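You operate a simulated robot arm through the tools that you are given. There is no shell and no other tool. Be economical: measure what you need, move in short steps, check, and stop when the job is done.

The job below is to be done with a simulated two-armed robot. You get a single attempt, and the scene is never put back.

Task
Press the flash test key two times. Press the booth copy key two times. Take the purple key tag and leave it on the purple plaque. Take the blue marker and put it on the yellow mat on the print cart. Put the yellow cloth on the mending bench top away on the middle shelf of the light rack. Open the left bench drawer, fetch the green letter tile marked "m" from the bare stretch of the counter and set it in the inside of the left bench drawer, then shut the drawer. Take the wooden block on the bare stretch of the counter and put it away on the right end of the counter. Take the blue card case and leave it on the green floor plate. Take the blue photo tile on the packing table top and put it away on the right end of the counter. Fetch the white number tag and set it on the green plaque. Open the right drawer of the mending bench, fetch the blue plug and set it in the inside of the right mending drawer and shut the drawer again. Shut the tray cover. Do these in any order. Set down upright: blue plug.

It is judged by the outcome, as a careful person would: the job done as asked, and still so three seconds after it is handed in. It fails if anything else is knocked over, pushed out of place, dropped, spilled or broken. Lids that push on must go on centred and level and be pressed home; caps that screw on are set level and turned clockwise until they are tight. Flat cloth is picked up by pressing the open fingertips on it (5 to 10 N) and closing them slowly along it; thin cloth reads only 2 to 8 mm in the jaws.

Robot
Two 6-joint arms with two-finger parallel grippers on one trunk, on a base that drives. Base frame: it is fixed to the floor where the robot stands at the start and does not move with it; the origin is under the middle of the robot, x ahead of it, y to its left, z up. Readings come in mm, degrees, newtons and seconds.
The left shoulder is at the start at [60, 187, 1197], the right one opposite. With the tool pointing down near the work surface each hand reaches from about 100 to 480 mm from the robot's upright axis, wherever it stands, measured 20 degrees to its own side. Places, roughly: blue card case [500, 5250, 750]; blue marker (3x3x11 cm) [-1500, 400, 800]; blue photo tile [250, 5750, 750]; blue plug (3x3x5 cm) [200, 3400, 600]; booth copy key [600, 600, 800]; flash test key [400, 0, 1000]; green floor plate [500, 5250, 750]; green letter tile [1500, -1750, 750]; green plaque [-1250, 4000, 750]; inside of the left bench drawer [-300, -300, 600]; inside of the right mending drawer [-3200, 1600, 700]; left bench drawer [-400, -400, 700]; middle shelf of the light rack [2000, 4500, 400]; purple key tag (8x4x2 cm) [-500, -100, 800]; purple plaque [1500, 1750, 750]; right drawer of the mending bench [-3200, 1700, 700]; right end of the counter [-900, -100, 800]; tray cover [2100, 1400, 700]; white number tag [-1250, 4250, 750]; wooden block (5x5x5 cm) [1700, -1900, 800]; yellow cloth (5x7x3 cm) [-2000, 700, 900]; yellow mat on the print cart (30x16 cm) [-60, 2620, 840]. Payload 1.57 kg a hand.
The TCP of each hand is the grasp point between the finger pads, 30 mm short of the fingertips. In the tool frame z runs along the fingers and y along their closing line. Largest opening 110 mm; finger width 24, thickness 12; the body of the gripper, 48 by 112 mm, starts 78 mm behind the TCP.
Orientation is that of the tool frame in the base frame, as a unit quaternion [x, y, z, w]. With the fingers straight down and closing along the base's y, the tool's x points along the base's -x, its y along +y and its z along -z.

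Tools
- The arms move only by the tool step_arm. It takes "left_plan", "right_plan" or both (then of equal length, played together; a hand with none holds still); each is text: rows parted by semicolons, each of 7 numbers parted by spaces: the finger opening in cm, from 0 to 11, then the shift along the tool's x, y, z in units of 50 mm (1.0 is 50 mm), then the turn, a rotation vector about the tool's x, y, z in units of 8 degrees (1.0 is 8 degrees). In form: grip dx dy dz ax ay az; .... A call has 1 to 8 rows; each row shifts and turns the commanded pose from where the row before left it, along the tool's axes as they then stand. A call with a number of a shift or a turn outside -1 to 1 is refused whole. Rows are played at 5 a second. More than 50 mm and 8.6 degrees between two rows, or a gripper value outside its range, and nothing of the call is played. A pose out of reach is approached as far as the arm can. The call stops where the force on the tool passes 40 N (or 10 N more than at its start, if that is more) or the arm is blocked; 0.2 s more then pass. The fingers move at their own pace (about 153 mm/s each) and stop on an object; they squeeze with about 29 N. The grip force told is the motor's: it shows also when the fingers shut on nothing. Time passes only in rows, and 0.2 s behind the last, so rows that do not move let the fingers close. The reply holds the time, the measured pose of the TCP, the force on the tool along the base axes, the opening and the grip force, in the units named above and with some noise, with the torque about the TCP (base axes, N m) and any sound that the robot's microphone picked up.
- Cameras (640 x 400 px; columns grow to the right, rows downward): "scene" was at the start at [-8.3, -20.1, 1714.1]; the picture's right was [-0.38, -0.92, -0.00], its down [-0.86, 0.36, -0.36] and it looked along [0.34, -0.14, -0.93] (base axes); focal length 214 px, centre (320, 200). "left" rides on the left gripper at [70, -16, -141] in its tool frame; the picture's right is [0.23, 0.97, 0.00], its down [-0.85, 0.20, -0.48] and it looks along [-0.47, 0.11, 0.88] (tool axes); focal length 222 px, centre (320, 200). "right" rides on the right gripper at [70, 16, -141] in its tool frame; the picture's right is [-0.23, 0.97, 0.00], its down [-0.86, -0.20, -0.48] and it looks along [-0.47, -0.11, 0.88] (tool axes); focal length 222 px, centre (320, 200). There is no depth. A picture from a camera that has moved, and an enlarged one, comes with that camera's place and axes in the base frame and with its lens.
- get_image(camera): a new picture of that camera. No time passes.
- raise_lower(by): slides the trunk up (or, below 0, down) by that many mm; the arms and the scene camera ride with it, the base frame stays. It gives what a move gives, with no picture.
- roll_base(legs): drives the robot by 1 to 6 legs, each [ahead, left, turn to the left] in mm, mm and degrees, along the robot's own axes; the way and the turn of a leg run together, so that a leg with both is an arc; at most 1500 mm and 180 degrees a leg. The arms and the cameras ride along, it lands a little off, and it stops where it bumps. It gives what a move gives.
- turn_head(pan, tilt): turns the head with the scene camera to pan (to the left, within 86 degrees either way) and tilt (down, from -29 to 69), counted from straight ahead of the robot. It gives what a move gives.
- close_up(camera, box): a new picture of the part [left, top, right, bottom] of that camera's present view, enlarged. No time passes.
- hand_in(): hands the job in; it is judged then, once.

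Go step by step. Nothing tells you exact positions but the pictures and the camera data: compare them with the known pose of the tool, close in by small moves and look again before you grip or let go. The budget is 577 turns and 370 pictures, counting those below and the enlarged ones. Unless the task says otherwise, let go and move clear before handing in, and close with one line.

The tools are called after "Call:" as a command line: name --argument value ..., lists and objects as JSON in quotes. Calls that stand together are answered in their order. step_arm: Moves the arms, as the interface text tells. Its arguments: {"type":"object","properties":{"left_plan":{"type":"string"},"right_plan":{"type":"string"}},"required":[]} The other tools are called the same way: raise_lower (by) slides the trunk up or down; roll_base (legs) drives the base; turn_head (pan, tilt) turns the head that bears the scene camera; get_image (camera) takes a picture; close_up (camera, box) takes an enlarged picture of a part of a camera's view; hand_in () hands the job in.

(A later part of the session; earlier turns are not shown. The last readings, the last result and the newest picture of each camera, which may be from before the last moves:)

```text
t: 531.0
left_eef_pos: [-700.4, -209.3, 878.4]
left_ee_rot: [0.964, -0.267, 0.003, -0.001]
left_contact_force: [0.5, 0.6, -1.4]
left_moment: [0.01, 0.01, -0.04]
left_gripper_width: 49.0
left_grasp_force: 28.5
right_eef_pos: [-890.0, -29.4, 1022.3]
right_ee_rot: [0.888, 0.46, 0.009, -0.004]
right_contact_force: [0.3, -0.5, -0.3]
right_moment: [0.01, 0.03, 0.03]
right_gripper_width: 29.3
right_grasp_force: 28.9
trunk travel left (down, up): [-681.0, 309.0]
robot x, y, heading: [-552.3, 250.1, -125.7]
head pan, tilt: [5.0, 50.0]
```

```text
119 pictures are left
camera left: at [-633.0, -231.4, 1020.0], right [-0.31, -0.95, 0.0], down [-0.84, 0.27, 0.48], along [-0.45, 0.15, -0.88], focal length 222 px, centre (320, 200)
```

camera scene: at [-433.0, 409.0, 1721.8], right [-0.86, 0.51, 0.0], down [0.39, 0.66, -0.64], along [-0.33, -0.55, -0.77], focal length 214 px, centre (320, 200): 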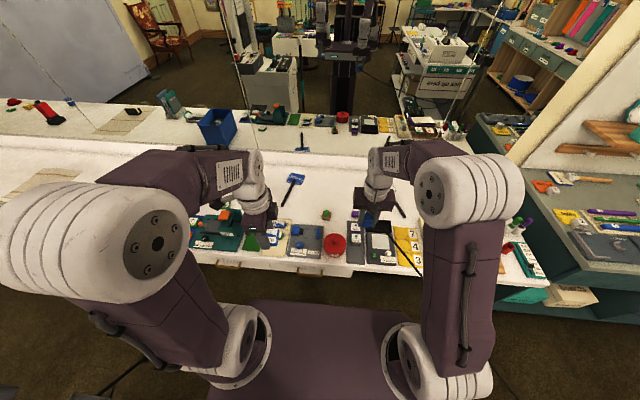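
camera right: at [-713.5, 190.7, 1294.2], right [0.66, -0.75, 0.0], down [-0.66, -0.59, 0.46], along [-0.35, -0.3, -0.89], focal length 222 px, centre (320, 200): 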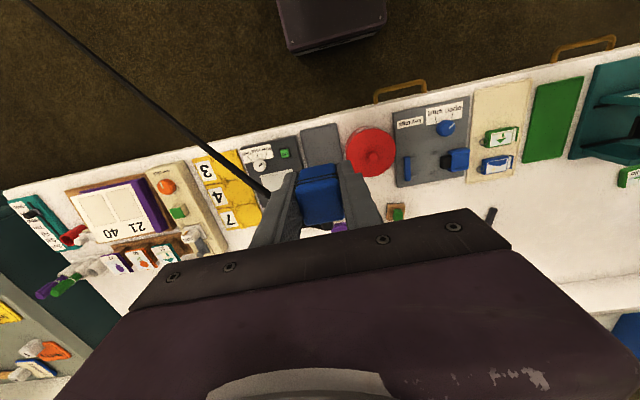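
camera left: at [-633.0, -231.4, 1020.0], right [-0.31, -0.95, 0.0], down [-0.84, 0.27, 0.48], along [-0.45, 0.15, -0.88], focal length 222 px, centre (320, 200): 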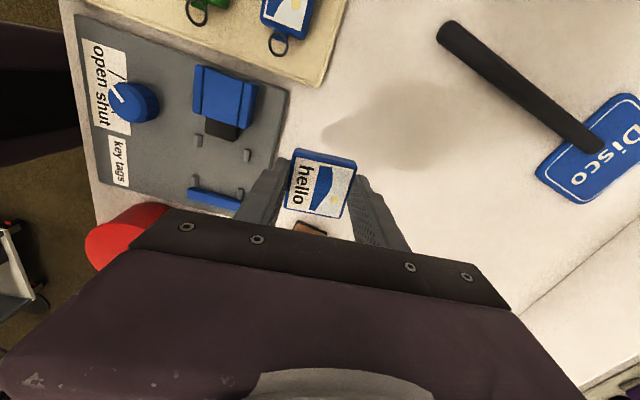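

Call:
step_arm --left_plan "3 0 0.06 0.8 0 0 0; 3 0 0 0.42 0 0 0; 3 0 0 0 0 0 0"

Call:
step_arm --left_plan "3 0 0 0.05 0 0 0; 3 0 0 0.05 0 0 0; 3 0 0 0 0 0 0"

```text
t: 531.8
left_eef_pos: [-702.3, -210.0, 817.7]
left_ee_rot: [0.964, -0.267, 0.002, -0.001]
left_contact_force: [0.9, 0.5, -1.1]
left_moment: [0.01, 0.01, -0.01]
left_gripper_width: 49.0
left_grasp_force: 29.2
right_eef_pos: [-890.6, -31.0, 1022.1]
right_ee_rot: [0.888, 0.459, 0.008, -0.004]
right_contact_force: [-0.3, -0.2, -1.2]
right_moment: [-0.03, 0.03, -0.02]
right_gripper_width: 29.3
right_grasp_force: 28.9
trunk travel left (down, up): [-681.0, 309.0]
robot x, y, heading: [-552.0, 250.2, -125.6]
head pan, tilt: [5.0, 50.0]
```

```text
t: 532.6
left_eef_pos: [-700.5, -212.0, 812.4]
left_ee_rot: [0.964, -0.266, 0.001, -0.001]
left_contact_force: [0.6, -0.3, -0.8]
left_moment: [0.02, 0.02, -0.01]
left_gripper_width: 48.7
left_grasp_force: 29.1
right_eef_pos: [-889.9, -29.9, 1022.3]
right_ee_rot: [0.888, 0.459, 0.008, -0.004]
right_contact_force: [0.0, -0.6, -1.6]
right_moment: [0.03, 0.05, -0.01]
right_gripper_width: 29.4
right_grasp_force: 28.8
trunk travel left (down, up): [-681.0, 309.0]
robot x, y, heading: [-554.4, 250.3, -125.6]
head pan, tilt: [5.0, 50.0]
```

Call:
step_arm --left_plan "3 0 0 0.05 0 0 0; 3 0 0 0.03 0 0 0; 3 0 0 0 0 0 0"

```text
t: 533.4
left_eef_pos: [-701.5, -211.7, 811.3]
left_ee_rot: [0.964, -0.266, 0.001, 0.0]
left_contact_force: [1.0, -1.8, 16.8]
left_moment: [0.22, 0.4, 0.03]
left_gripper_width: 48.8
left_grasp_force: 29.3
right_eef_pos: [-889.0, -28.1, 1023.9]
right_ee_rot: [0.888, 0.46, 0.007, -0.003]
right_contact_force: [-0.9, 0.4, -0.6]
right_moment: [-0.02, 0.0, 0.0]
right_gripper_width: 29.5
right_grasp_force: 29.1
trunk travel left (down, up): [-681.0, 309.0]
robot x, y, heading: [-552.2, 249.0, -125.5]
head pan, tilt: [5.0, 50.0]
```

The tile is down. I ease off, open and rise.

Call:
step_arm --left_plan "3 0 0 -0.03 0 0 0; 6.2 0 0 0 0 0 0; 6.2 0 0 0 0 0 0; 6.2 0 0 -0.5 0 0 0; 6.2 0 0 -1 0 0 0; 6.2 0 0 -1 0 0 0; 6.2 0 0 -1 0 0 0; 6.2 0 0 -1 0 0 0"

Call:
get_image --camera "left"

```text
t: 535.2
left_eef_pos: [-703.2, -211.4, 1038.2]
left_ee_rot: [0.964, -0.267, 0.002, 0.0]
left_contact_force: [-0.1, -0.4, -0.5]
left_moment: [-0.03, 0.03, -0.01]
left_gripper_width: 62.0
left_grasp_force: 0.1
right_eef_pos: [-890.2, -29.4, 1021.7]
right_ee_rot: [0.888, 0.459, 0.008, -0.003]
right_contact_force: [0.3, 0.4, -1.1]
right_moment: [-0.02, 0.0, 0.01]
right_gripper_width: 29.2
right_grasp_force: 29.3
trunk travel left (down, up): [-681.0, 309.0]
robot x, y, heading: [-553.0, 248.1, -125.4]
head pan, tilt: [5.0, 50.0]
```

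```text
118 pictures are left
camera left: at [-634.4, -234.2, 1179.4], right [-0.31, -0.95, 0.0], down [-0.84, 0.27, 0.48], along [-0.45, 0.15, -0.88], focal length 222 px, centre (320, 200)
```

left: 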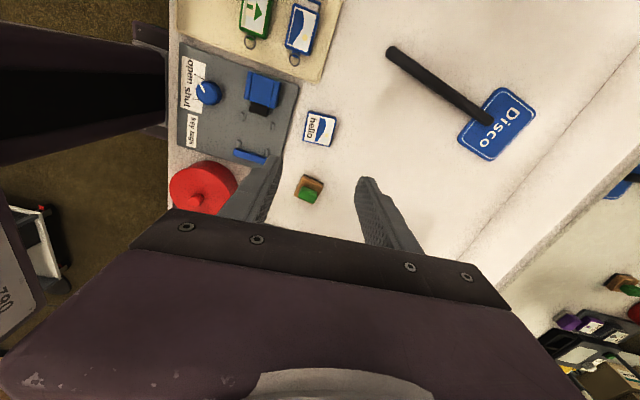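

Both the block and photo tile sit on the counter's right end. Now to the mending bench's right drawer with the plug; I back off and drive right along the benches.

Call:
raise_lower --by 130

Call:
roll_base --legs '[[-240, 0, 0], [0, -1450, 0], [0, -1200, 0]]'

Call:
turn_head --pan -15 --tilt 45

Call:
get_image --camera "scene"

```text
t: 536.8
left_eef_pos: [-703.1, -213.5, 1166.1]
left_ee_rot: [0.964, -0.267, 0.002, -0.001]
left_contact_force: [-0.3, 0.4, -0.1]
left_moment: [-0.02, -0.02, -0.03]
left_gripper_width: 62.1
left_grasp_force: 0.1
right_eef_pos: [-890.8, -30.1, 1151.4]
right_ee_rot: [0.888, 0.459, 0.008, -0.004]
right_contact_force: [0.6, 0.4, -1.2]
right_moment: [0.01, -0.01, 0.0]
right_gripper_width: 29.2
right_grasp_force: 29.0
trunk travel left (down, up): [-811.0, 179.0]
robot x, y, heading: [-551.5, 251.5, -125.8]
head pan, tilt: [5.0, 50.0]
```

```text
t: 551.1
left_eef_pos: [-2724.4, 1492.6, 1167.1]
left_ee_rot: [0.967, -0.255, 0.001, -0.002]
left_contact_force: [0.5, 0.2, -0.3]
left_moment: [0.01, 0.02, 0.02]
left_gripper_width: 61.9
left_grasp_force: 0.0
right_eef_pos: [-2915.9, 1673.1, 1151.5]
right_ee_rot: [0.883, 0.47, 0.008, -0.005]
right_contact_force: [0.1, -0.1, -0.6]
right_moment: [0.0, 0.0, 0.02]
right_gripper_width: 29.4
right_grasp_force: 28.7
trunk travel left (down, up): [-811.0, 179.0]
robot x, y, heading: [-2586.4, 1958.2, -124.5]
head pan, tilt: [5.0, 50.0]
```

```text
t: 551.9
left_eef_pos: [-2724.4, 1494.2, 1167.0]
left_ee_rot: [0.967, -0.254, 0.002, 0.0]
left_contact_force: [-1.6, -0.5, 0.6]
left_moment: [-0.01, -0.02, 0.0]
left_gripper_width: 62.1
left_grasp_force: 0.1
right_eef_pos: [-2916.6, 1672.6, 1152.2]
right_ee_rot: [0.882, 0.471, 0.007, -0.004]
right_contact_force: [1.0, -0.3, -0.2]
right_moment: [0.01, 0.01, -0.01]
right_gripper_width: 29.5
right_grasp_force: 29.0
trunk travel left (down, up): [-811.0, 179.0]
robot x, y, heading: [-2585.2, 1957.8, -124.2]
head pan, tilt: [-15.0, 45.0]
```

```text
117 pictures are left
camera scene: at [-2614.6, 1958.7, 1728.7], right [-0.65, 0.76, 0.0], down [0.54, 0.46, -0.71], along [-0.54, -0.46, -0.71], focal length 214 px, centre (320, 200)
```

scene: 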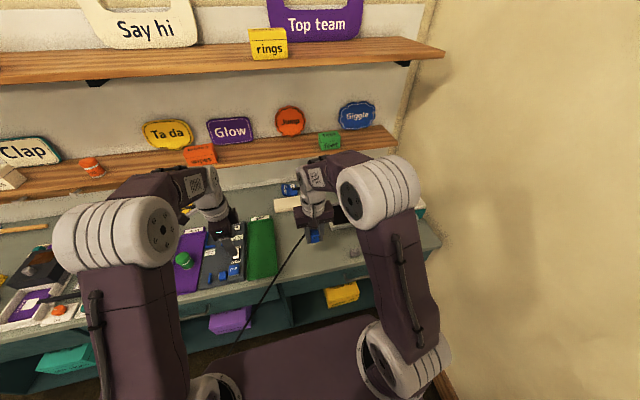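

Call:
roll_base --legs '[[-60, -300, -1.5]]'

Call:
turn_head --pan 10 --tilt 52

Call:
get_image --camera "scene"

Call:
get_image --camera "left"

```text
t: 554.0
left_eef_pos: [-2947.4, 1718.2, 1167.1]
left_ee_rot: [0.964, -0.267, 0.0, -0.001]
left_contact_force: [0.5, -0.1, -0.6]
left_moment: [0.02, 0.02, -0.04]
left_gripper_width: 62.0
left_grasp_force: 0.0
right_eef_pos: [-3134.1, 1902.0, 1152.6]
right_ee_rot: [0.889, 0.458, 0.008, -0.005]
right_contact_force: [0.8, -0.2, 0.4]
right_moment: [0.05, 0.02, 0.03]
right_gripper_width: 29.5
right_grasp_force: 28.8
trunk travel left (down, up): [-811.0, 179.0]
robot x, y, heading: [-2795.6, 2185.8, -125.9]
head pan, tilt: [-15.0, 45.0]
```

```text
t: 554.9
left_eef_pos: [-2949.9, 1720.1, 1166.9]
left_ee_rot: [0.963, -0.269, 0.002, -0.001]
left_contact_force: [0.0, -0.6, 0.7]
left_moment: [-0.04, 0.01, 0.0]
left_gripper_width: 62.0
left_grasp_force: 0.1
right_eef_pos: [-3135.1, 1903.8, 1152.4]
right_ee_rot: [0.889, 0.458, 0.008, -0.004]
right_contact_force: [-0.2, -1.0, -0.4]
right_moment: [0.01, -0.01, -0.03]
right_gripper_width: 29.3
right_grasp_force: 29.1
trunk travel left (down, up): [-811.0, 179.0]
robot x, y, heading: [-2796.5, 2184.7, -126.0]
head pan, tilt: [10.0, 52.0]
```

```text
116 pictures are left
camera scene: at [-2796.5, 2165.7, 1719.2], right [-0.9, 0.44, 0.0], down [0.34, 0.71, -0.62], along [-0.27, -0.55, -0.79], focal length 214 px, centre (320, 200)
```

scene: 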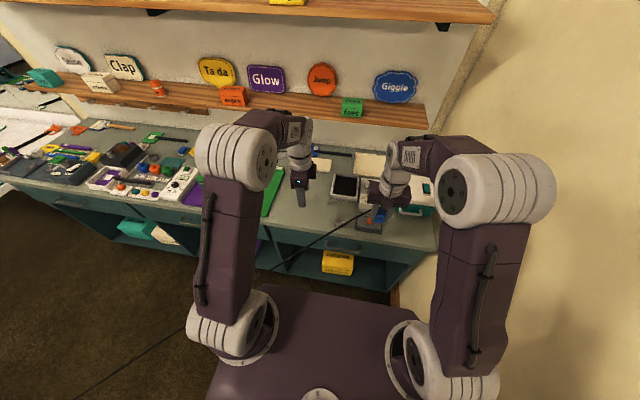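

```text
115 pictures are left
camera left: at [-2881.2, 1697.6, 1308.6], right [-0.31, -0.95, 0.0], down [-0.84, 0.27, 0.48], along [-0.45, 0.15, -0.88], focal length 222 px, centre (320, 200)
```

left: 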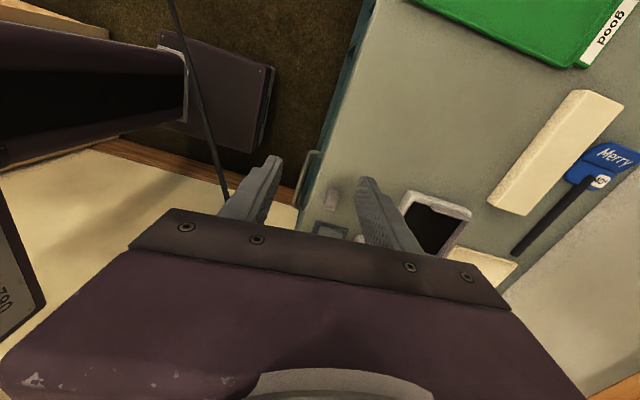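

The right drawer's handle is at about (−3096, 1795, 766). I lift and tuck the right hand with the plug, set the left hand's yaw, and move 60 mm closer.

Call:
step_arm --right_plan "2 0 0 -1 0 0 0; 2 0 0 -1 0 0 0; 2 0 0 -1 0 0 0; 2 0 0 -1 0 0 0; 2 1 0 0 0 0 0; 2 1 0 0 0 0 0; 2 0 -0.8 0 0 0 0; 2 0 0 0 0 0 0" --left_plan "3.5 0 0 0 0 0 0.6; 3.5 0 0 0 0 0 0; 3.5 0 0 0 0 0 0; 3.5 0 0 0 0 0 0; 3.5 0 0 0 0 0 0; 3.5 0 0 0 0 0 0; 3.5 0 0 0 0 0 0; 3.5 0 0 0 0 0 0"

Call:
roll_base --legs '[[55, 0, 0]]'

Call:
step_arm --left_plan "3.5 0 -0.6 0 0 0 0; 3.5 0 0 0 -1 0 0; 3.5 0 0 0 -1 0 0; 3.5 0 0 0 -1 0 0; 3.5 0 0 0 -1 0 0; 3.5 0 0 0 0 0 0"

```text
t: 556.7
left_eef_pos: [-2948.1, 1720.4, 1166.4]
left_ee_rot: [0.951, -0.308, 0.001, -0.001]
left_contact_force: [0.6, 0.4, 0.6]
left_moment: [0.0, 0.0, -0.02]
left_gripper_width: 34.9
left_grasp_force: 0.1
right_eef_pos: [-3113.6, 2006.1, 1354.5]
right_ee_rot: [0.889, 0.458, 0.007, -0.004]
right_contact_force: [-0.4, 1.0, -0.4]
right_moment: [-0.01, 0.01, 0.01]
right_gripper_width: 29.2
right_grasp_force: 29.0
trunk travel left (down, up): [-811.0, 179.0]
robot x, y, heading: [-2796.4, 2182.4, -125.8]
head pan, tilt: [10.0, 52.0]
```

```text
t: 557.6
left_eef_pos: [-2976.4, 1682.0, 1170.2]
left_ee_rot: [0.951, -0.309, 0.001, 0.002]
left_contact_force: [1.2, 1.3, 0.3]
left_moment: [-0.07, 0.03, 0.01]
left_gripper_width: 35.1
left_grasp_force: 0.1
right_eef_pos: [-3138.6, 1967.6, 1356.6]
right_ee_rot: [0.889, 0.457, 0.005, -0.002]
right_contact_force: [0.5, 0.4, -1.2]
right_moment: [-0.08, 0.04, 0.02]
right_gripper_width: 29.3
right_grasp_force: 28.3
trunk travel left (down, up): [-811.0, 179.0]
robot x, y, heading: [-2834.5, 2140.6, -126.0]
head pan, tilt: [10.0, 52.0]
```

```text
t: 559.0
left_eef_pos: [-2961.8, 1696.3, 1167.8]
left_ee_rot: [0.92, -0.297, -0.073, 0.247]
left_contact_force: [-0.3, -0.5, -0.2]
left_moment: [0.02, 0.0, 0.0]
left_gripper_width: 35.2
left_grasp_force: 0.0
left hand out of reach, approached as far as the arm can: row 5
right_eef_pos: [-3144.6, 1960.7, 1354.7]
right_ee_rot: [0.889, 0.458, 0.009, -0.005]
right_contact_force: [-0.2, 0.0, -1.3]
right_moment: [-0.02, 0.0, 0.03]
right_gripper_width: 29.5
right_grasp_force: 29.0
trunk travel left (down, up): [-811.0, 179.0]
robot x, y, heading: [-2829.5, 2141.7, -125.7]
head pan, tilt: [10.0, 52.0]
```

Call:
close_up --camera "scene" --box '[290, 180, 420, 290]'

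Call:
get_image --camera "left"

```text
3.64 times, centred on (355, 235) of scene
camera zoom: at [-2828.7, 2119.8, 1719.2], right [-0.9, 0.44, 0.0], down [0.34, 0.71, -0.61], along [-0.27, -0.55, -0.79], focal length 780 px, centre (193, 73)
```

zoom: 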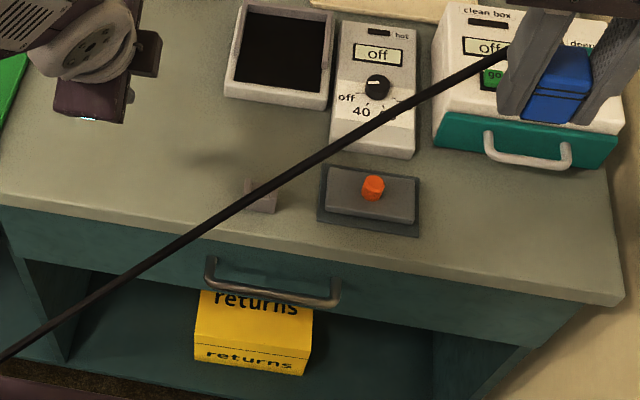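

```text
113 pictures are left
camera left: at [-2856.8, 1725.4, 1282.6], right [-0.31, -0.82, 0.49], down [-0.66, 0.55, 0.5], along [-0.68, -0.17, -0.71], focal length 222 px, centre (320, 200)
```

left: 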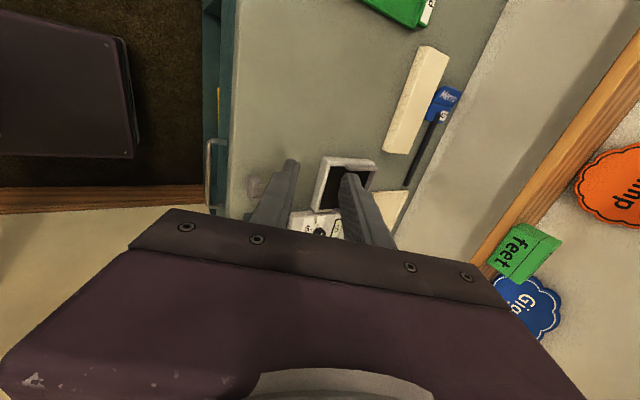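

The handle is a bar like the earlier one. I move the tilted left hand right and back, then lower the trunk in front of it.

Call:
step_arm --left_plan "2.8 -0.85 -0.2 -0.1 0 0 0; 2.8 -0.85 -0.2 -0.1 0 0 0; 2.8 -0.85 -0.15 -0.1 0 0 0; 2.8 -0.75 -0.1 -0.1 0 0 0; 2.8 0 0 0 0 0 0"

Call:
raise_lower --by -330

Call:
get_image --camera "left"

Call:
get_image --camera "scene"

```text
t: 560.2
left_eef_pos: [-3071.1, 1825.4, 1167.4]
left_ee_rot: [0.915, -0.297, -0.084, 0.26]
left_contact_force: [-0.3, -0.3, -0.7]
left_moment: [0.05, 0.0, -0.03]
left_gripper_width: 28.1
left_grasp_force: 0.1
right_eef_pos: [-3143.4, 1960.9, 1354.7]
right_ee_rot: [0.889, 0.458, 0.008, -0.004]
right_contact_force: [0.6, -0.4, -1.0]
right_moment: [0.01, -0.01, -0.01]
right_gripper_width: 29.5
right_grasp_force: 29.1
trunk travel left (down, up): [-811.0, 179.0]
robot x, y, heading: [-2826.1, 2140.5, -125.7]
head pan, tilt: [10.0, 52.0]
```

```text
t: 563.5
left_eef_pos: [-3072.2, 1825.3, 837.7]
left_ee_rot: [0.915, -0.296, -0.084, 0.261]
left_contact_force: [-0.7, 0.3, -0.4]
left_moment: [-0.01, 0.01, -0.03]
left_gripper_width: 28.3
left_grasp_force: 0.1
right_eef_pos: [-3143.4, 1960.9, 1023.7]
right_ee_rot: [0.889, 0.458, 0.008, -0.005]
right_contact_force: [-0.7, 0.4, -0.3]
right_moment: [-0.02, 0.03, -0.01]
right_gripper_width: 29.4
right_grasp_force: 28.9
trunk travel left (down, up): [-481.0, 509.0]
robot x, y, heading: [-2828.7, 2136.1, -125.8]
head pan, tilt: [10.0, 52.0]
```

```text
112 pictures are left
camera left: at [-2963.8, 1856.0, 949.4], right [-0.3, -0.8, 0.51], down [-0.64, 0.57, 0.51], along [-0.7, -0.18, -0.69], focal length 222 px, centre (320, 200)
```

left: 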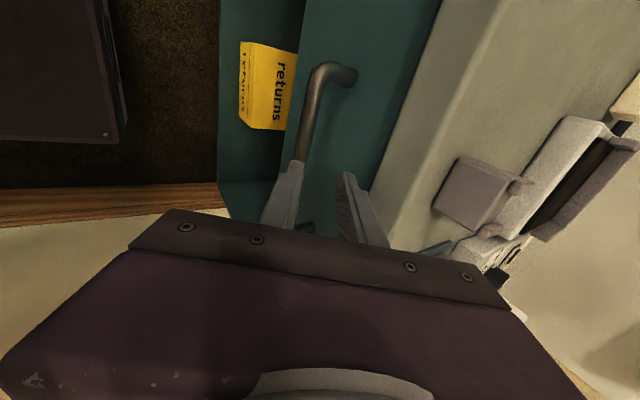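

```text
111 pictures are left
camera scene: at [-2827.5, 2121.3, 1389.2], right [-0.9, 0.44, 0.0], down [0.34, 0.71, -0.62], along [-0.27, -0.55, -0.79], focal length 214 px, centre (320, 200)
```

scene: 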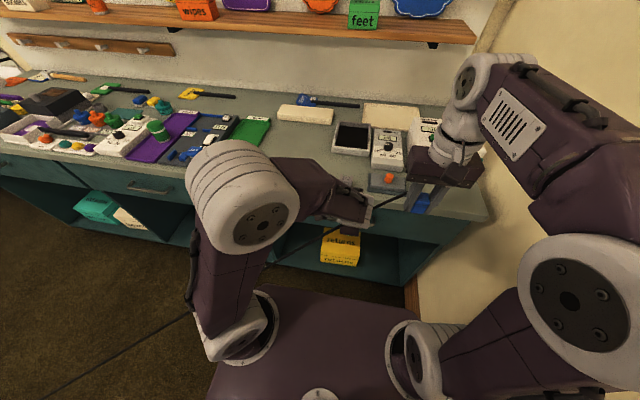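

Call:
step_arm --left_plan "2.8 0 -0.15 0.4 0 0 0; 2.8 0 -0.05 0.3 0 0 0; 2.8 0 0 0 0 0 0"

Call:
close_up --camera "left" --box '[220, 60, 420, 220]'

```text
t: 564.3
left_eef_pos: [-3079.1, 1816.3, 801.2]
left_ee_rot: [0.915, -0.296, -0.083, 0.26]
left_contact_force: [4.5, 3.5, -1.2]
left_moment: [0.11, -0.02, -0.01]
left_gripper_width: 28.7
left_grasp_force: 0.1
right_eef_pos: [-3143.3, 1961.9, 1024.6]
right_ee_rot: [0.889, 0.457, 0.008, -0.004]
right_contact_force: [-0.2, 0.1, 0.6]
right_moment: [0.03, -0.03, 0.02]
right_gripper_width: 29.3
right_grasp_force: 28.9
trunk travel left (down, up): [-481.0, 509.0]
robot x, y, heading: [-2830.4, 2141.2, -125.8]
head pan, tilt: [10.0, 52.0]
```

```text
2.50 times, centred on (320, 140) of left
camera zoom: at [-2969.0, 1847.8, 913.5], right [-0.3, -0.8, 0.51], down [-0.65, 0.57, 0.51], along [-0.7, -0.18, -0.69], focal length 555 px, centre (320, 350)
```

zoom: 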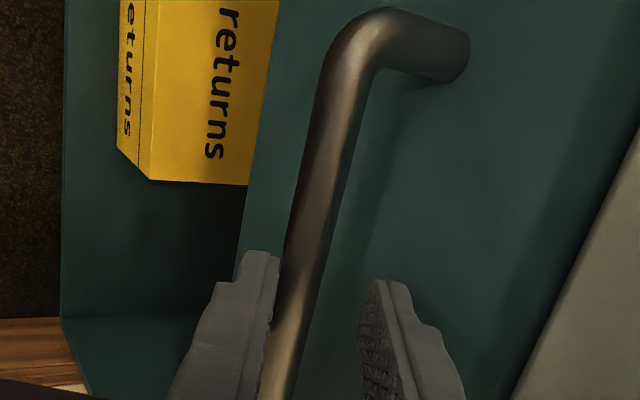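

Call:
step_arm --left_plan "2.8 0 -0.2 -0.12 0 0 0; 2.8 0 -0.1 0.17 0 0 0; 2.8 0 0 0 0 0 0"

Call:
close_up --camera "left" --box '[220, 60, 420, 220]'

```text
t: 565.1
left_eef_pos: [-3071.7, 1825.6, 792.9]
left_ee_rot: [0.915, -0.297, -0.083, 0.261]
left_contact_force: [-0.1, -0.2, -0.1]
left_moment: [0.02, 0.01, 0.03]
left_gripper_width: 28.0
left_grasp_force: 0.0
right_eef_pos: [-3144.0, 1961.6, 1025.3]
right_ee_rot: [0.889, 0.458, 0.008, -0.004]
right_contact_force: [-0.4, 0.4, -0.4]
right_moment: [-0.01, -0.02, -0.02]
right_gripper_width: 29.1
right_grasp_force: 29.1
trunk travel left (down, up): [-481.0, 509.0]
robot x, y, heading: [-2829.7, 2140.3, -125.9]
head pan, tilt: [10.0, 52.0]
```

```text
2.50 times, centred on (320, 140) of left
camera zoom: at [-2962.6, 1856.9, 904.2], right [-0.3, -0.8, 0.51], down [-0.64, 0.57, 0.51], along [-0.7, -0.18, -0.69], focal length 555 px, centre (320, 350)
```

zoom: 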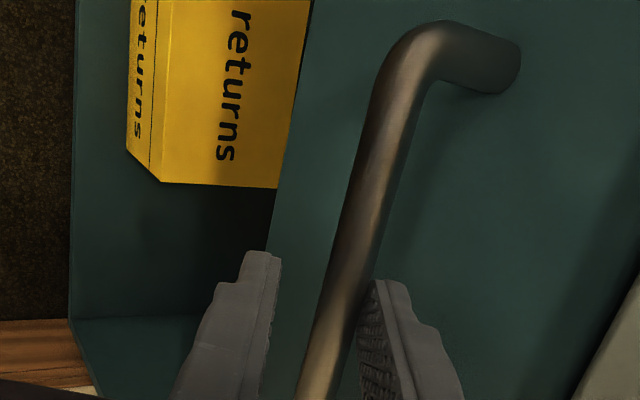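

The bar is centred. I advance 18 mm along the fingers and close.

Call:
step_arm --left_plan "2.8 0 -0.05 0.2 0 0 0; 2.8 0 -0.05 0.2 0 0 0; 0 0 0 0 0 0 0; 0 0 0 0 0 0 0; 0 0 0 0 0 0 0"

```text
t: 565.8
left_eef_pos: [-3077.0, 1820.8, 778.0]
left_ee_rot: [0.913, -0.296, -0.087, 0.266]
left_contact_force: [0.1, -1.0, 10.2]
left_moment: [0.54, -0.51, -0.15]
left_gripper_width: 13.9
left_grasp_force: 29.0
right_eef_pos: [-3142.7, 1960.9, 1025.4]
right_ee_rot: [0.889, 0.458, 0.008, -0.004]
right_contact_force: [0.9, 0.3, -1.2]
right_moment: [0.02, 0.02, -0.04]
right_gripper_width: 29.6
right_grasp_force: 28.4
trunk travel left (down, up): [-481.0, 509.0]
robot x, y, heading: [-2829.4, 2137.6, -125.8]
head pan, tilt: [10.0, 52.0]
stopped in row 3 (left hand): the force on the tool passed its limit at 62 N (the readings are from after the stop); the commanded pose is now the measured one
```

Call:
step_arm --left_plan "0 0 0 0 0 0 0; 0 0 0 0 0 0 0"

Call:
close_up --camera "left" --box '[220, 60, 420, 220]'

```text
t: 566.4
left_eef_pos: [-3076.2, 1819.7, 778.2]
left_ee_rot: [0.914, -0.295, -0.086, 0.265]
left_contact_force: [-0.6, -3.7, 13.3]
left_moment: [0.41, -0.16, -0.05]
left_gripper_width: 14.0
left_grasp_force: 29.8
right_eef_pos: [-3142.8, 1962.9, 1024.1]
right_ee_rot: [0.889, 0.457, 0.008, -0.004]
right_contact_force: [0.8, 0.1, -0.7]
right_moment: [-0.04, 0.03, 0.01]
right_gripper_width: 29.2
right_grasp_force: 29.0
trunk travel left (down, up): [-481.0, 509.0]
robot x, y, heading: [-2830.1, 2138.5, -125.8]
head pan, tilt: [10.0, 52.0]
```

```text
2.50 times, centred on (320, 140) of left
camera zoom: at [-2967.6, 1851.2, 887.6], right [-0.3, -0.8, 0.52], down [-0.64, 0.57, 0.51], along [-0.71, -0.18, -0.68], focal length 555 px, centre (320, 350)
```

zoom: 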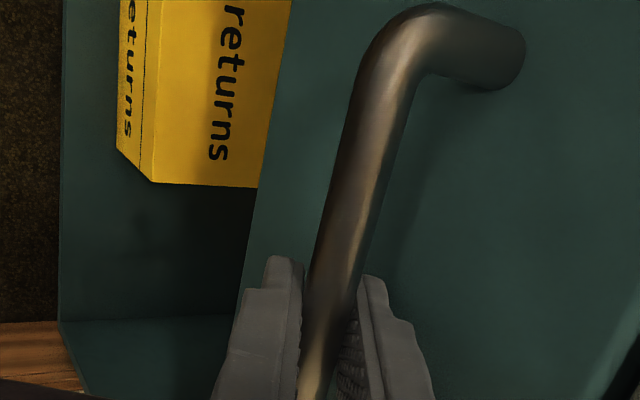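

The bar is gripped. I pull the drawer by driving back, in two stages.

Call:
roll_base --legs '[[-50, 0, 0]]'

Call:
get_image --camera "scene"

```text
t: 567.4
left_eef_pos: [-3045.8, 1862.7, 776.7]
left_ee_rot: [0.914, -0.296, -0.087, 0.265]
left_contact_force: [3.9, -2.5, 13.8]
left_moment: [0.57, -0.14, -0.02]
left_gripper_width: 14.1
left_grasp_force: 30.7
right_eef_pos: [-3111.9, 2003.2, 1025.2]
right_ee_rot: [0.889, 0.458, 0.007, -0.003]
right_contact_force: [0.5, 0.0, -0.7]
right_moment: [-0.05, 0.02, 0.01]
right_gripper_width: 29.0
right_grasp_force: 28.9
trunk travel left (down, up): [-481.0, 509.0]
robot x, y, heading: [-2799.1, 2181.0, -126.1]
head pan, tilt: [10.0, 52.0]
```

```text
107 pictures are left
camera scene: at [-2795.7, 2164.0, 1389.2], right [-0.9, 0.44, 0.0], down [0.34, 0.71, -0.62], along [-0.27, -0.56, -0.79], focal length 214 px, centre (320, 200)
```

scene: 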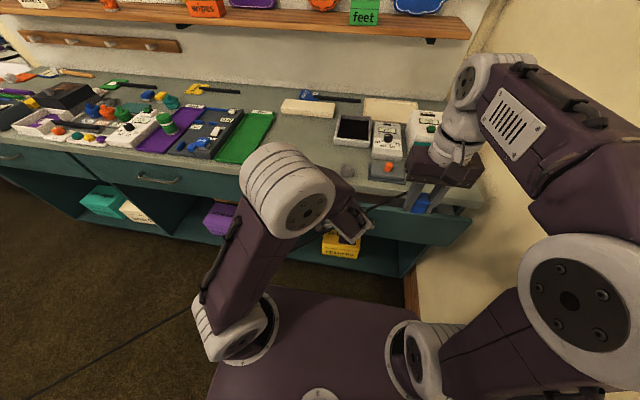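

Call:
roll_base --legs '[[-140, 0, 0]]'

Call:
get_image --camera "left"

Call:
get_image --camera "scene"

```text
t: 568.7
left_eef_pos: [-2963.4, 1973.6, 776.8]
left_ee_rot: [0.914, -0.294, -0.087, 0.265]
left_contact_force: [10.1, -7.7, 17.1]
left_moment: [0.32, -0.39, 0.02]
left_gripper_width: 13.9
left_grasp_force: 30.6
right_eef_pos: [-3029.7, 2116.8, 1026.0]
right_ee_rot: [0.889, 0.457, 0.006, -0.004]
right_contact_force: [0.3, 0.2, -0.1]
right_moment: [-0.01, 0.0, 0.02]
right_gripper_width: 29.0
right_grasp_force: 29.3
trunk travel left (down, up): [-481.0, 509.0]
robot x, y, heading: [-2714.6, 2290.9, -125.8]
head pan, tilt: [10.0, 52.0]
```

```text
106 pictures are left
camera left: at [-2853.9, 2006.2, 887.6], right [-0.3, -0.8, 0.52], down [-0.64, 0.57, 0.51], along [-0.71, -0.18, -0.68], focal length 222 px, centre (320, 200)
```

left: 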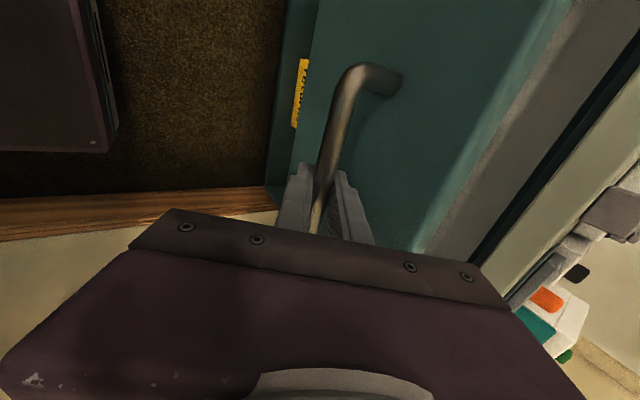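

```text
105 pictures are left
camera scene: at [-2712.5, 2276.7, 1389.3], right [-0.9, 0.44, 0.0], down [0.34, 0.71, -0.62], along [-0.27, -0.55, -0.79], focal length 214 px, centre (320, 200)
```

scene: 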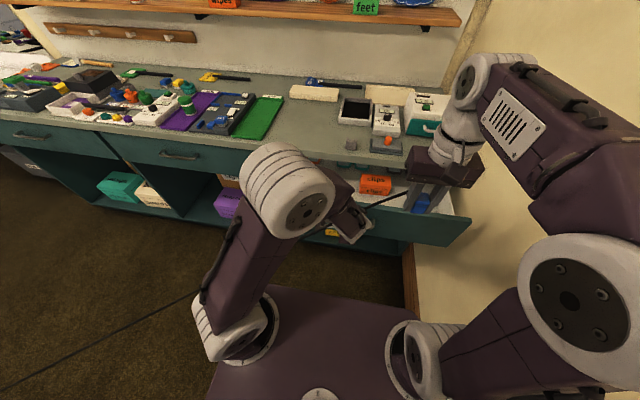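

The drawer is open about 190 mm. I release the handle, retreat the left hand up and to the left, and look inside.

Call:
step_arm --left_plan "3.2 0 0 0 0 0 0; 3.2 0 0 0 0 0 0; 3.2 0 0 -0.9 0 0 0; 3.2 0 0.3 -0.9 0 0 0; 3.2 0.9 0.3 0 0 0 0; 3.2 0.9 0.3 0 0 0 0; 3.2 0.9 0 0 0 0 0; 3.2 0.9 0 0 0 0 0"

Call:
raise_lower --by 150

Call:
get_image --camera "scene"

Call:
get_image --camera "right"

```text
t: 570.5
left_eef_pos: [-2811.3, 1875.9, 876.9]
left_ee_rot: [0.914, -0.295, -0.085, 0.266]
left_contact_force: [-0.2, 0.4, 1.0]
left_moment: [0.0, 0.01, -0.02]
left_gripper_width: 32.0
left_grasp_force: 0.1
right_eef_pos: [-3030.6, 2116.7, 1024.2]
right_ee_rot: [0.889, 0.458, 0.008, -0.004]
right_contact_force: [0.8, -0.3, -0.8]
right_moment: [-0.01, 0.0, 0.05]
right_gripper_width: 29.1
right_grasp_force: 29.0
trunk travel left (down, up): [-481.0, 509.0]
robot x, y, heading: [-2717.1, 2292.1, -125.9]
head pan, tilt: [10.0, 52.0]
```

```text
t: 572.2
left_eef_pos: [-2812.9, 1876.7, 1026.7]
left_ee_rot: [0.914, -0.295, -0.085, 0.265]
left_contact_force: [0.2, -0.2, -0.1]
left_moment: [-0.04, 0.0, -0.01]
left_gripper_width: 32.1
left_grasp_force: 0.1
right_eef_pos: [-3032.0, 2116.5, 1174.6]
right_ee_rot: [0.889, 0.457, 0.008, -0.004]
right_contact_force: [-0.6, 0.0, -0.6]
right_moment: [-0.05, 0.02, 0.01]
right_gripper_width: 29.2
right_grasp_force: 28.9
trunk travel left (down, up): [-631.0, 359.0]
robot x, y, heading: [-2720.3, 2293.6, -125.9]
head pan, tilt: [10.0, 52.0]
```

```text
104 pictures are left
camera scene: at [-2715.9, 2275.7, 1539.1], right [-0.9, 0.44, 0.0], down [0.34, 0.71, -0.62], along [-0.27, -0.55, -0.79], focal length 214 px, centre (320, 200)
```

scene: 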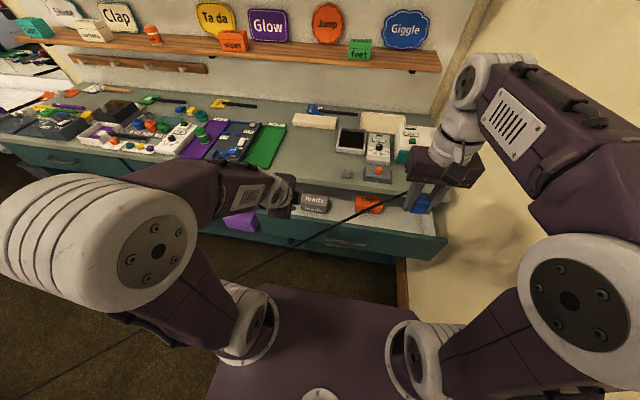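

```text
103 pictures are left
camera right: at [-2979.6, 2161.6, 1316.3], right [0.66, -0.75, 0.0], down [-0.66, -0.59, 0.46], along [-0.35, -0.3, -0.89], focal length 222 px, centre (320, 200)
```

right: 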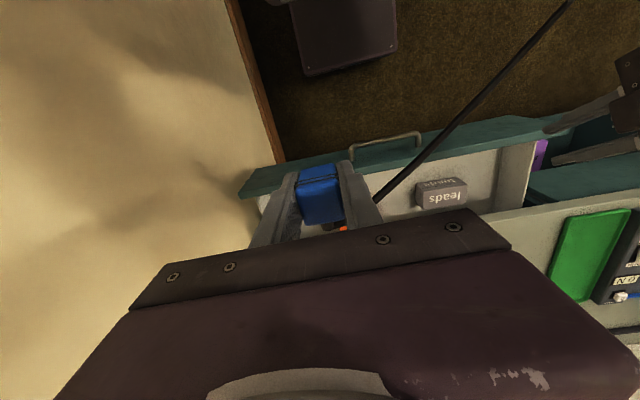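

Call:
close_up --camera "scene" --box '[270, 170, 460, 270]'

```text
3.37 times, centred on (365, 220) of scene
camera zoom: at [-2715.9, 2275.7, 1539.1], right [-0.9, 0.44, 0.0], down [0.34, 0.71, -0.62], along [-0.27, -0.55, -0.79], focal length 722 px, centre (168, 133)
```

zoom: 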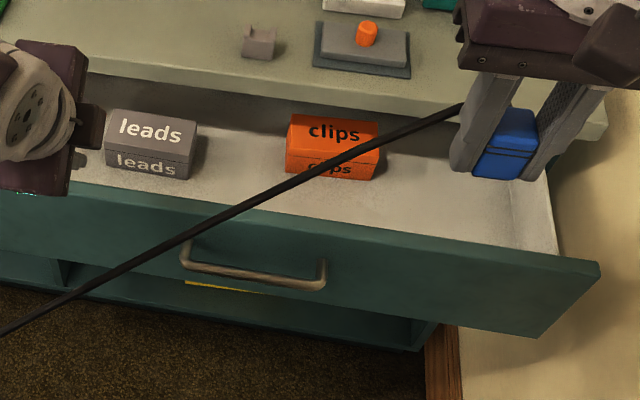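

There's a clear gap between the "leads" and "clips" boxes at about (−3031, 1841). I drive 150 mm closer, move the left hand further left, and bring the plug above the gap.

Call:
step_arm --left_plan "3.2 0.9 0 0 0 0 0; 3.2 0.9 0 0 0 0 0; 3.2 0 0 0 0 0 0"

Call:
roll_base --legs '[[150, 0, 0]]'

Call:
step_arm --right_plan "2 -0.38 0.81 0 0 0 0; 2 -0.38 0.81 0 0 0 0; 2 -0.38 0.81 0 0 0 0; 2 -0.33 0.81 0 0 0 0; 2 0 0 0 0 0 0"

Call:
get_image --camera "right"

Call:
get_image --camera "scene"

```text
t: 573.0
left_eef_pos: [-2739.0, 1824.5, 1027.9]
left_ee_rot: [0.914, -0.295, -0.085, 0.265]
left_contact_force: [-0.3, -0.3, -0.5]
left_moment: [0.02, 0.0, 0.0]
left_gripper_width: 31.6
left_grasp_force: 0.1
right_eef_pos: [-3032.6, 2117.3, 1175.3]
right_ee_rot: [0.889, 0.458, 0.007, -0.004]
right_contact_force: [-0.2, -1.2, -0.1]
right_moment: [-0.02, -0.04, -0.03]
right_gripper_width: 29.7
right_grasp_force: 29.2
trunk travel left (down, up): [-631.0, 359.0]
robot x, y, heading: [-2718.9, 2293.2, -125.7]
head pan, tilt: [10.0, 52.0]
```

```text
t: 574.4
left_eef_pos: [-2826.6, 1702.5, 1028.7]
left_ee_rot: [0.914, -0.295, -0.085, 0.266]
left_contact_force: [-0.3, -0.6, -1.2]
left_moment: [0.01, 0.0, 0.0]
left_gripper_width: 31.8
left_grasp_force: 0.0
right_eef_pos: [-3119.0, 1995.8, 1175.2]
right_ee_rot: [0.889, 0.458, 0.007, -0.004]
right_contact_force: [-0.4, 0.0, -0.3]
right_moment: [0.02, 0.03, 0.04]
right_gripper_width: 29.6
right_grasp_force: 28.4
trunk travel left (down, up): [-631.0, 359.0]
robot x, y, heading: [-2802.8, 2170.6, -125.9]
head pan, tilt: [10.0, 52.0]
```

```text
t: 575.6
left_eef_pos: [-2827.6, 1703.4, 1028.2]
left_ee_rot: [0.914, -0.296, -0.085, 0.265]
left_contact_force: [-0.3, -0.1, -0.5]
left_moment: [-0.05, -0.01, 0.0]
left_gripper_width: 31.9
left_grasp_force: 0.2
right_eef_pos: [-3031.1, 1841.0, 1172.9]
right_ee_rot: [0.889, 0.458, 0.008, -0.004]
right_contact_force: [0.2, 0.4, -0.7]
right_moment: [-0.03, 0.0, 0.0]
right_gripper_width: 29.2
right_grasp_force: 29.0
trunk travel left (down, up): [-631.0, 359.0]
robot x, y, heading: [-2805.2, 2172.9, -126.0]
head pan, tilt: [10.0, 52.0]
```

```text
101 pictures are left
camera right: at [-2978.4, 1886.3, 1314.9], right [0.66, -0.75, 0.0], down [-0.66, -0.59, 0.46], along [-0.35, -0.3, -0.89], focal length 222 px, centre (320, 200)
```

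right: 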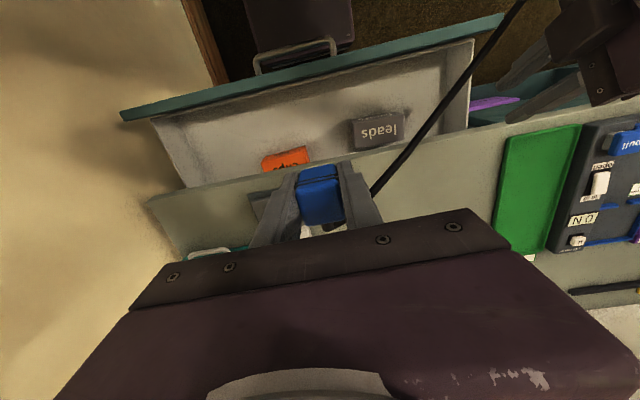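

```text
100 pictures are left
camera scene: at [-2804.3, 2155.4, 1539.2], right [-0.9, 0.44, 0.0], down [0.34, 0.71, -0.62], along [-0.27, -0.55, -0.79], focal length 214 px, centre (320, 200)
```

scene: 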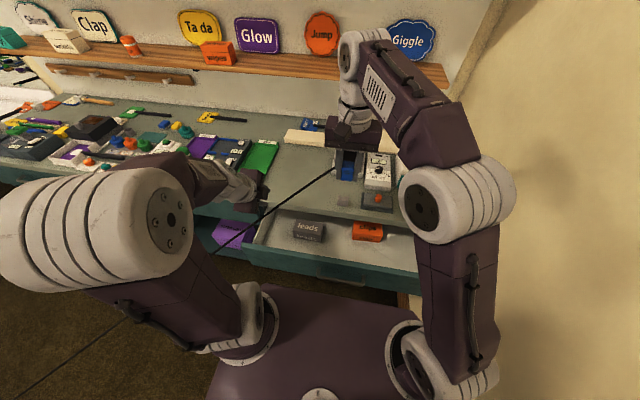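

I shift 15 mm left and lower the plug by the arm only (the left hand hovers over the drawer's left part).

Call:
step_arm --right_plan "2 0 0.3 0.9 0 0 0; 2 0 0 1 0 0 0; 2 0 0 1 0 0 0; 2 0 0 1 0 0 0; 2 0 0 1 0 0 0; 2 0 0 1 0 0 0; 2 0 0 0 0 0 0"

Call:
get_image --camera "right"

Call:
close_up --camera "scene" --box '[250, 170, 430, 290]'

```text
t: 577.2
left_eef_pos: [-2827.0, 1704.1, 1027.8]
left_ee_rot: [0.914, -0.295, -0.086, 0.265]
left_contact_force: [0.0, 0.1, -0.4]
left_moment: [0.01, -0.03, -0.01]
left_gripper_width: 32.1
left_grasp_force: 0.0
right_eef_pos: [-3015.6, 1836.9, 877.5]
right_ee_rot: [0.889, 0.458, 0.008, -0.004]
right_contact_force: [0.2, -0.5, -0.9]
right_moment: [-0.01, 0.03, 0.01]
right_gripper_width: 29.3
right_grasp_force: 28.9
trunk travel left (down, up): [-631.0, 359.0]
robot x, y, heading: [-2804.6, 2173.3, -125.6]
head pan, tilt: [10.0, 52.0]
```

```text
99 pictures are left
camera right: at [-2963.0, 1881.9, 1018.6], right [0.66, -0.75, 0.0], down [-0.66, -0.59, 0.46], along [-0.35, -0.3, -0.89], focal length 222 px, centre (320, 200)
```

right: 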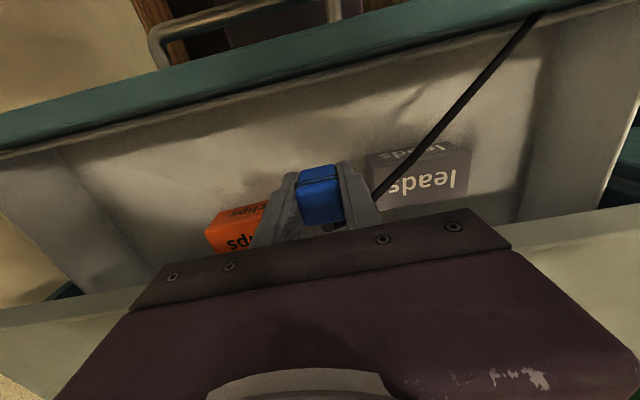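

```text
3.33 times, centred on (340, 230) of scene
camera zoom: at [-2803.4, 2154.9, 1539.2], right [-0.9, 0.44, 0.0], down [0.34, 0.71, -0.62], along [-0.27, -0.55, -0.79], focal length 715 px, centre (253, 100)
```

zoom: 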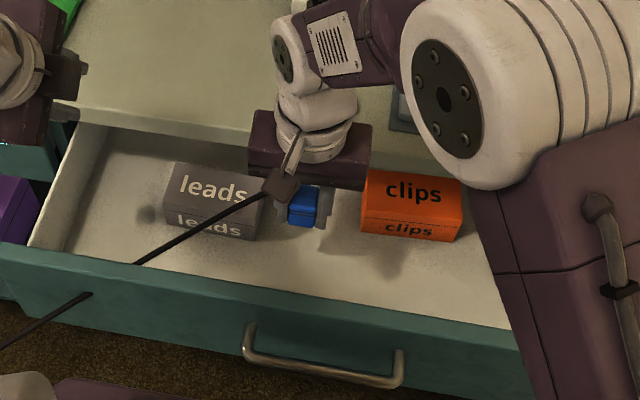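

Call:
step_arm --right_plan "2 0 0 0.9 0 0 0; 2 0 0 0.7 0 0 0; 2 0 0 0 0 0 0"

Call:
get_image --camera "right"

```text
t: 578.0
left_eef_pos: [-2827.2, 1704.0, 1028.9]
left_ee_rot: [0.914, -0.296, -0.084, 0.265]
left_contact_force: [-0.4, 0.3, -0.2]
left_moment: [0.0, -0.02, 0.01]
left_gripper_width: 32.0
left_grasp_force: 0.1
right_eef_pos: [-3014.0, 1836.7, 798.7]
right_ee_rot: [0.889, 0.458, 0.009, -0.004]
right_contact_force: [0.1, -0.1, -1.4]
right_moment: [0.0, 0.0, 0.0]
right_gripper_width: 29.2
right_grasp_force: 28.9
trunk travel left (down, up): [-631.0, 359.0]
robot x, y, heading: [-2807.6, 2172.2, -125.7]
head pan, tilt: [10.0, 52.0]
```

```text
97 pictures are left
camera right: at [-2961.8, 1881.9, 940.4], right [0.66, -0.75, 0.0], down [-0.66, -0.59, 0.46], along [-0.35, -0.3, -0.89], focal length 222 px, centre (320, 200)
```

right: 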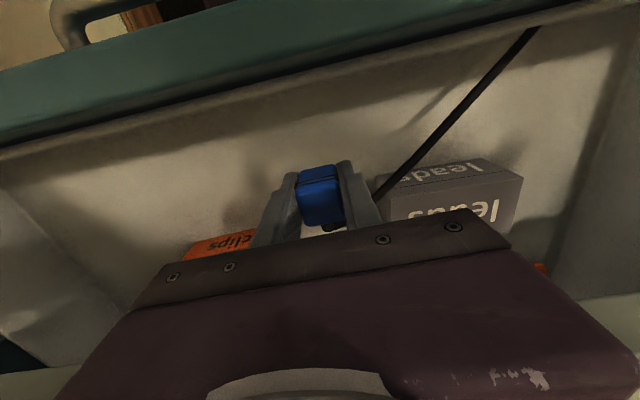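

Call:
step_arm --right_plan "2 0.1 -0.35 0 0 0 0; 2 0 0 0.3 0 0 0; 2 0 0 0.2 0 0 0; 2 0 0 0 0 0 0"

Call:
step_arm --right_plan "2 0 0 0.08 0 0 0; 2 0 0 0.08 0 0 0; 2 0 0 0 0 0 0"

```text
t: 579.0
left_eef_pos: [-2827.4, 1704.0, 1027.3]
left_ee_rot: [0.914, -0.295, -0.085, 0.265]
left_contact_force: [0.1, 0.2, 0.6]
left_moment: [0.02, 0.0, -0.02]
left_gripper_width: 32.0
left_grasp_force: 0.1
right_eef_pos: [-3025.8, 1849.9, 773.9]
right_ee_rot: [0.889, 0.458, 0.009, -0.004]
right_contact_force: [0.2, -0.5, -0.9]
right_moment: [-0.01, 0.01, -0.02]
right_gripper_width: 29.5
right_grasp_force: 29.4
trunk travel left (down, up): [-631.0, 359.0]
robot x, y, heading: [-2806.1, 2174.4, -125.7]
head pan, tilt: [10.0, 52.0]
```

```text
t: 579.8
left_eef_pos: [-2826.8, 1702.8, 1027.8]
left_ee_rot: [0.914, -0.295, -0.086, 0.264]
left_contact_force: [-0.4, 0.6, 0.5]
left_moment: [0.0, 0.02, 0.0]
left_gripper_width: 32.1
left_grasp_force: 0.1
right_eef_pos: [-3025.2, 1850.9, 765.6]
right_ee_rot: [0.889, 0.458, 0.009, -0.004]
right_contact_force: [0.1, 0.4, -0.4]
right_moment: [0.02, 0.0, 0.0]
right_gripper_width: 29.5
right_grasp_force: 28.9
trunk travel left (down, up): [-631.0, 359.0]
robot x, y, heading: [-2805.9, 2173.7, -125.9]
head pan, tilt: [10.0, 52.0]
```

Call:
step_arm --right_plan "2 0 0 0.1 0 0 0; 2 0 0 0.1 0 0 0; 2 0 0 0 0 0 0"

Call:
close_up --camera "scene" --box '[250, 170, 430, 290]'

```text
t: 580.6
left_eef_pos: [-2827.6, 1703.5, 1026.7]
left_ee_rot: [0.914, -0.295, -0.085, 0.265]
left_contact_force: [-0.1, 0.3, 0.5]
left_moment: [-0.03, 0.0, 0.0]
left_gripper_width: 32.0
left_grasp_force: 0.0
right_eef_pos: [-3025.1, 1852.8, 755.6]
right_ee_rot: [0.889, 0.458, 0.008, -0.005]
right_contact_force: [0.1, 0.5, 0.6]
right_moment: [0.02, 0.01, -0.01]
right_gripper_width: 29.2
right_grasp_force: 28.7
trunk travel left (down, up): [-631.0, 359.0]
robot x, y, heading: [-2804.8, 2172.1, -125.9]
head pan, tilt: [10.0, 52.0]
```

```text
3.33 times, centred on (340, 230) of scene
camera zoom: at [-2803.6, 2154.1, 1539.2], right [-0.9, 0.44, 0.0], down [0.34, 0.71, -0.62], along [-0.27, -0.55, -0.79], focal length 715 px, centre (253, 100)
```

zoom: 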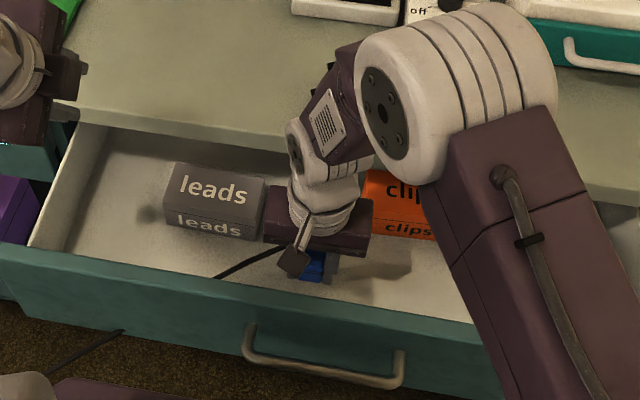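

Call:
step_arm --right_plan "2 0 0 0.12 0 0 0; 2 0 0 0.12 0 0 0; 2 0 0 0 0 0 0"

Call:
step_arm --right_plan "2 0 0 0.1 0 0 0; 2 0 0 0.1 0 0 0; 2 0 0 0 0 0 0"

```text
t: 581.4
left_eef_pos: [-2826.9, 1701.9, 1027.9]
left_ee_rot: [0.914, -0.295, -0.085, 0.265]
left_contact_force: [0.6, 0.3, -0.2]
left_moment: [0.0, -0.01, 0.01]
left_gripper_width: 31.9
left_grasp_force: 0.1
right_eef_pos: [-3024.9, 1852.0, 743.9]
right_ee_rot: [0.889, 0.457, 0.008, -0.005]
right_contact_force: [0.0, 0.1, -0.4]
right_moment: [-0.04, 0.0, 0.02]
right_gripper_width: 29.2
right_grasp_force: 29.3
trunk travel left (down, up): [-631.0, 359.0]
robot x, y, heading: [-2807.1, 2170.9, -126.1]
head pan, tilt: [10.0, 52.0]
```

```text
t: 582.2
left_eef_pos: [-2826.1, 1703.3, 1028.1]
left_ee_rot: [0.914, -0.295, -0.086, 0.264]
left_contact_force: [-0.2, 0.5, 0.4]
left_moment: [0.02, 0.02, 0.0]
left_gripper_width: 32.0
left_grasp_force: 0.1
right_eef_pos: [-3024.7, 1852.6, 732.6]
right_ee_rot: [0.889, 0.457, 0.008, -0.004]
right_contact_force: [0.0, -0.5, -0.8]
right_moment: [0.02, -0.01, 0.01]
right_gripper_width: 29.2
right_grasp_force: 28.9
trunk travel left (down, up): [-631.0, 359.0]
robot x, y, heading: [-2808.7, 2173.5, -125.7]
head pan, tilt: [10.0, 52.0]
```

Call:
step_arm --right_plan "2 0 0 0.1 0 0 0; 2 0 0 0.1 0 0 0; 2 0 0 0 0 0 0"

Call:
close_up --camera "right" --box '[200, 80, 440, 240]'

```text
t: 583.2
left_eef_pos: [-2826.8, 1704.0, 1028.9]
left_ee_rot: [0.914, -0.295, -0.085, 0.266]
left_contact_force: [-0.2, -0.1, -0.4]
left_moment: [0.01, 0.01, 0.03]
left_gripper_width: 31.9
left_grasp_force: 0.1
right_eef_pos: [-3026.5, 1851.4, 725.5]
right_ee_rot: [0.889, 0.457, 0.005, -0.001]
right_contact_force: [-4.2, 3.7, 27.9]
right_moment: [0.24, 0.38, 0.05]
right_gripper_width: 29.3
right_grasp_force: 28.4
trunk travel left (down, up): [-631.0, 359.0]
robot x, y, heading: [-2807.4, 2173.0, -125.7]
head pan, tilt: [10.0, 52.0]
stopped in row 3 (right hand): the force on the tool passed its limit at 41 N (the readings are from after the stop); the commanded pose is now the measured one
```

```text
2.50 times, centred on (320, 160) of right
camera zoom: at [-2973.3, 1897.9, 867.7], right [0.66, -0.75, 0.0], down [-0.66, -0.58, 0.47], along [-0.35, -0.31, -0.88], focal length 555 px, centre (320, 300)
```

zoom: 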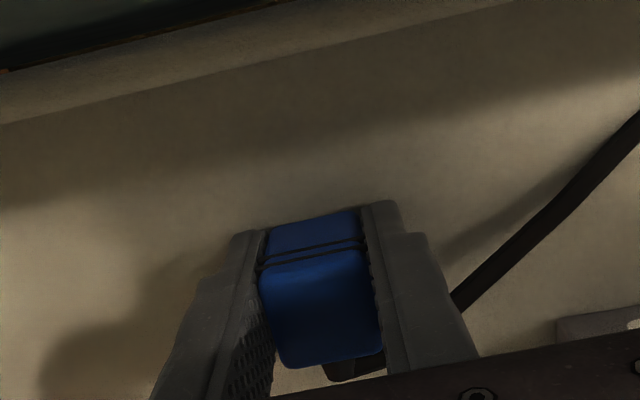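

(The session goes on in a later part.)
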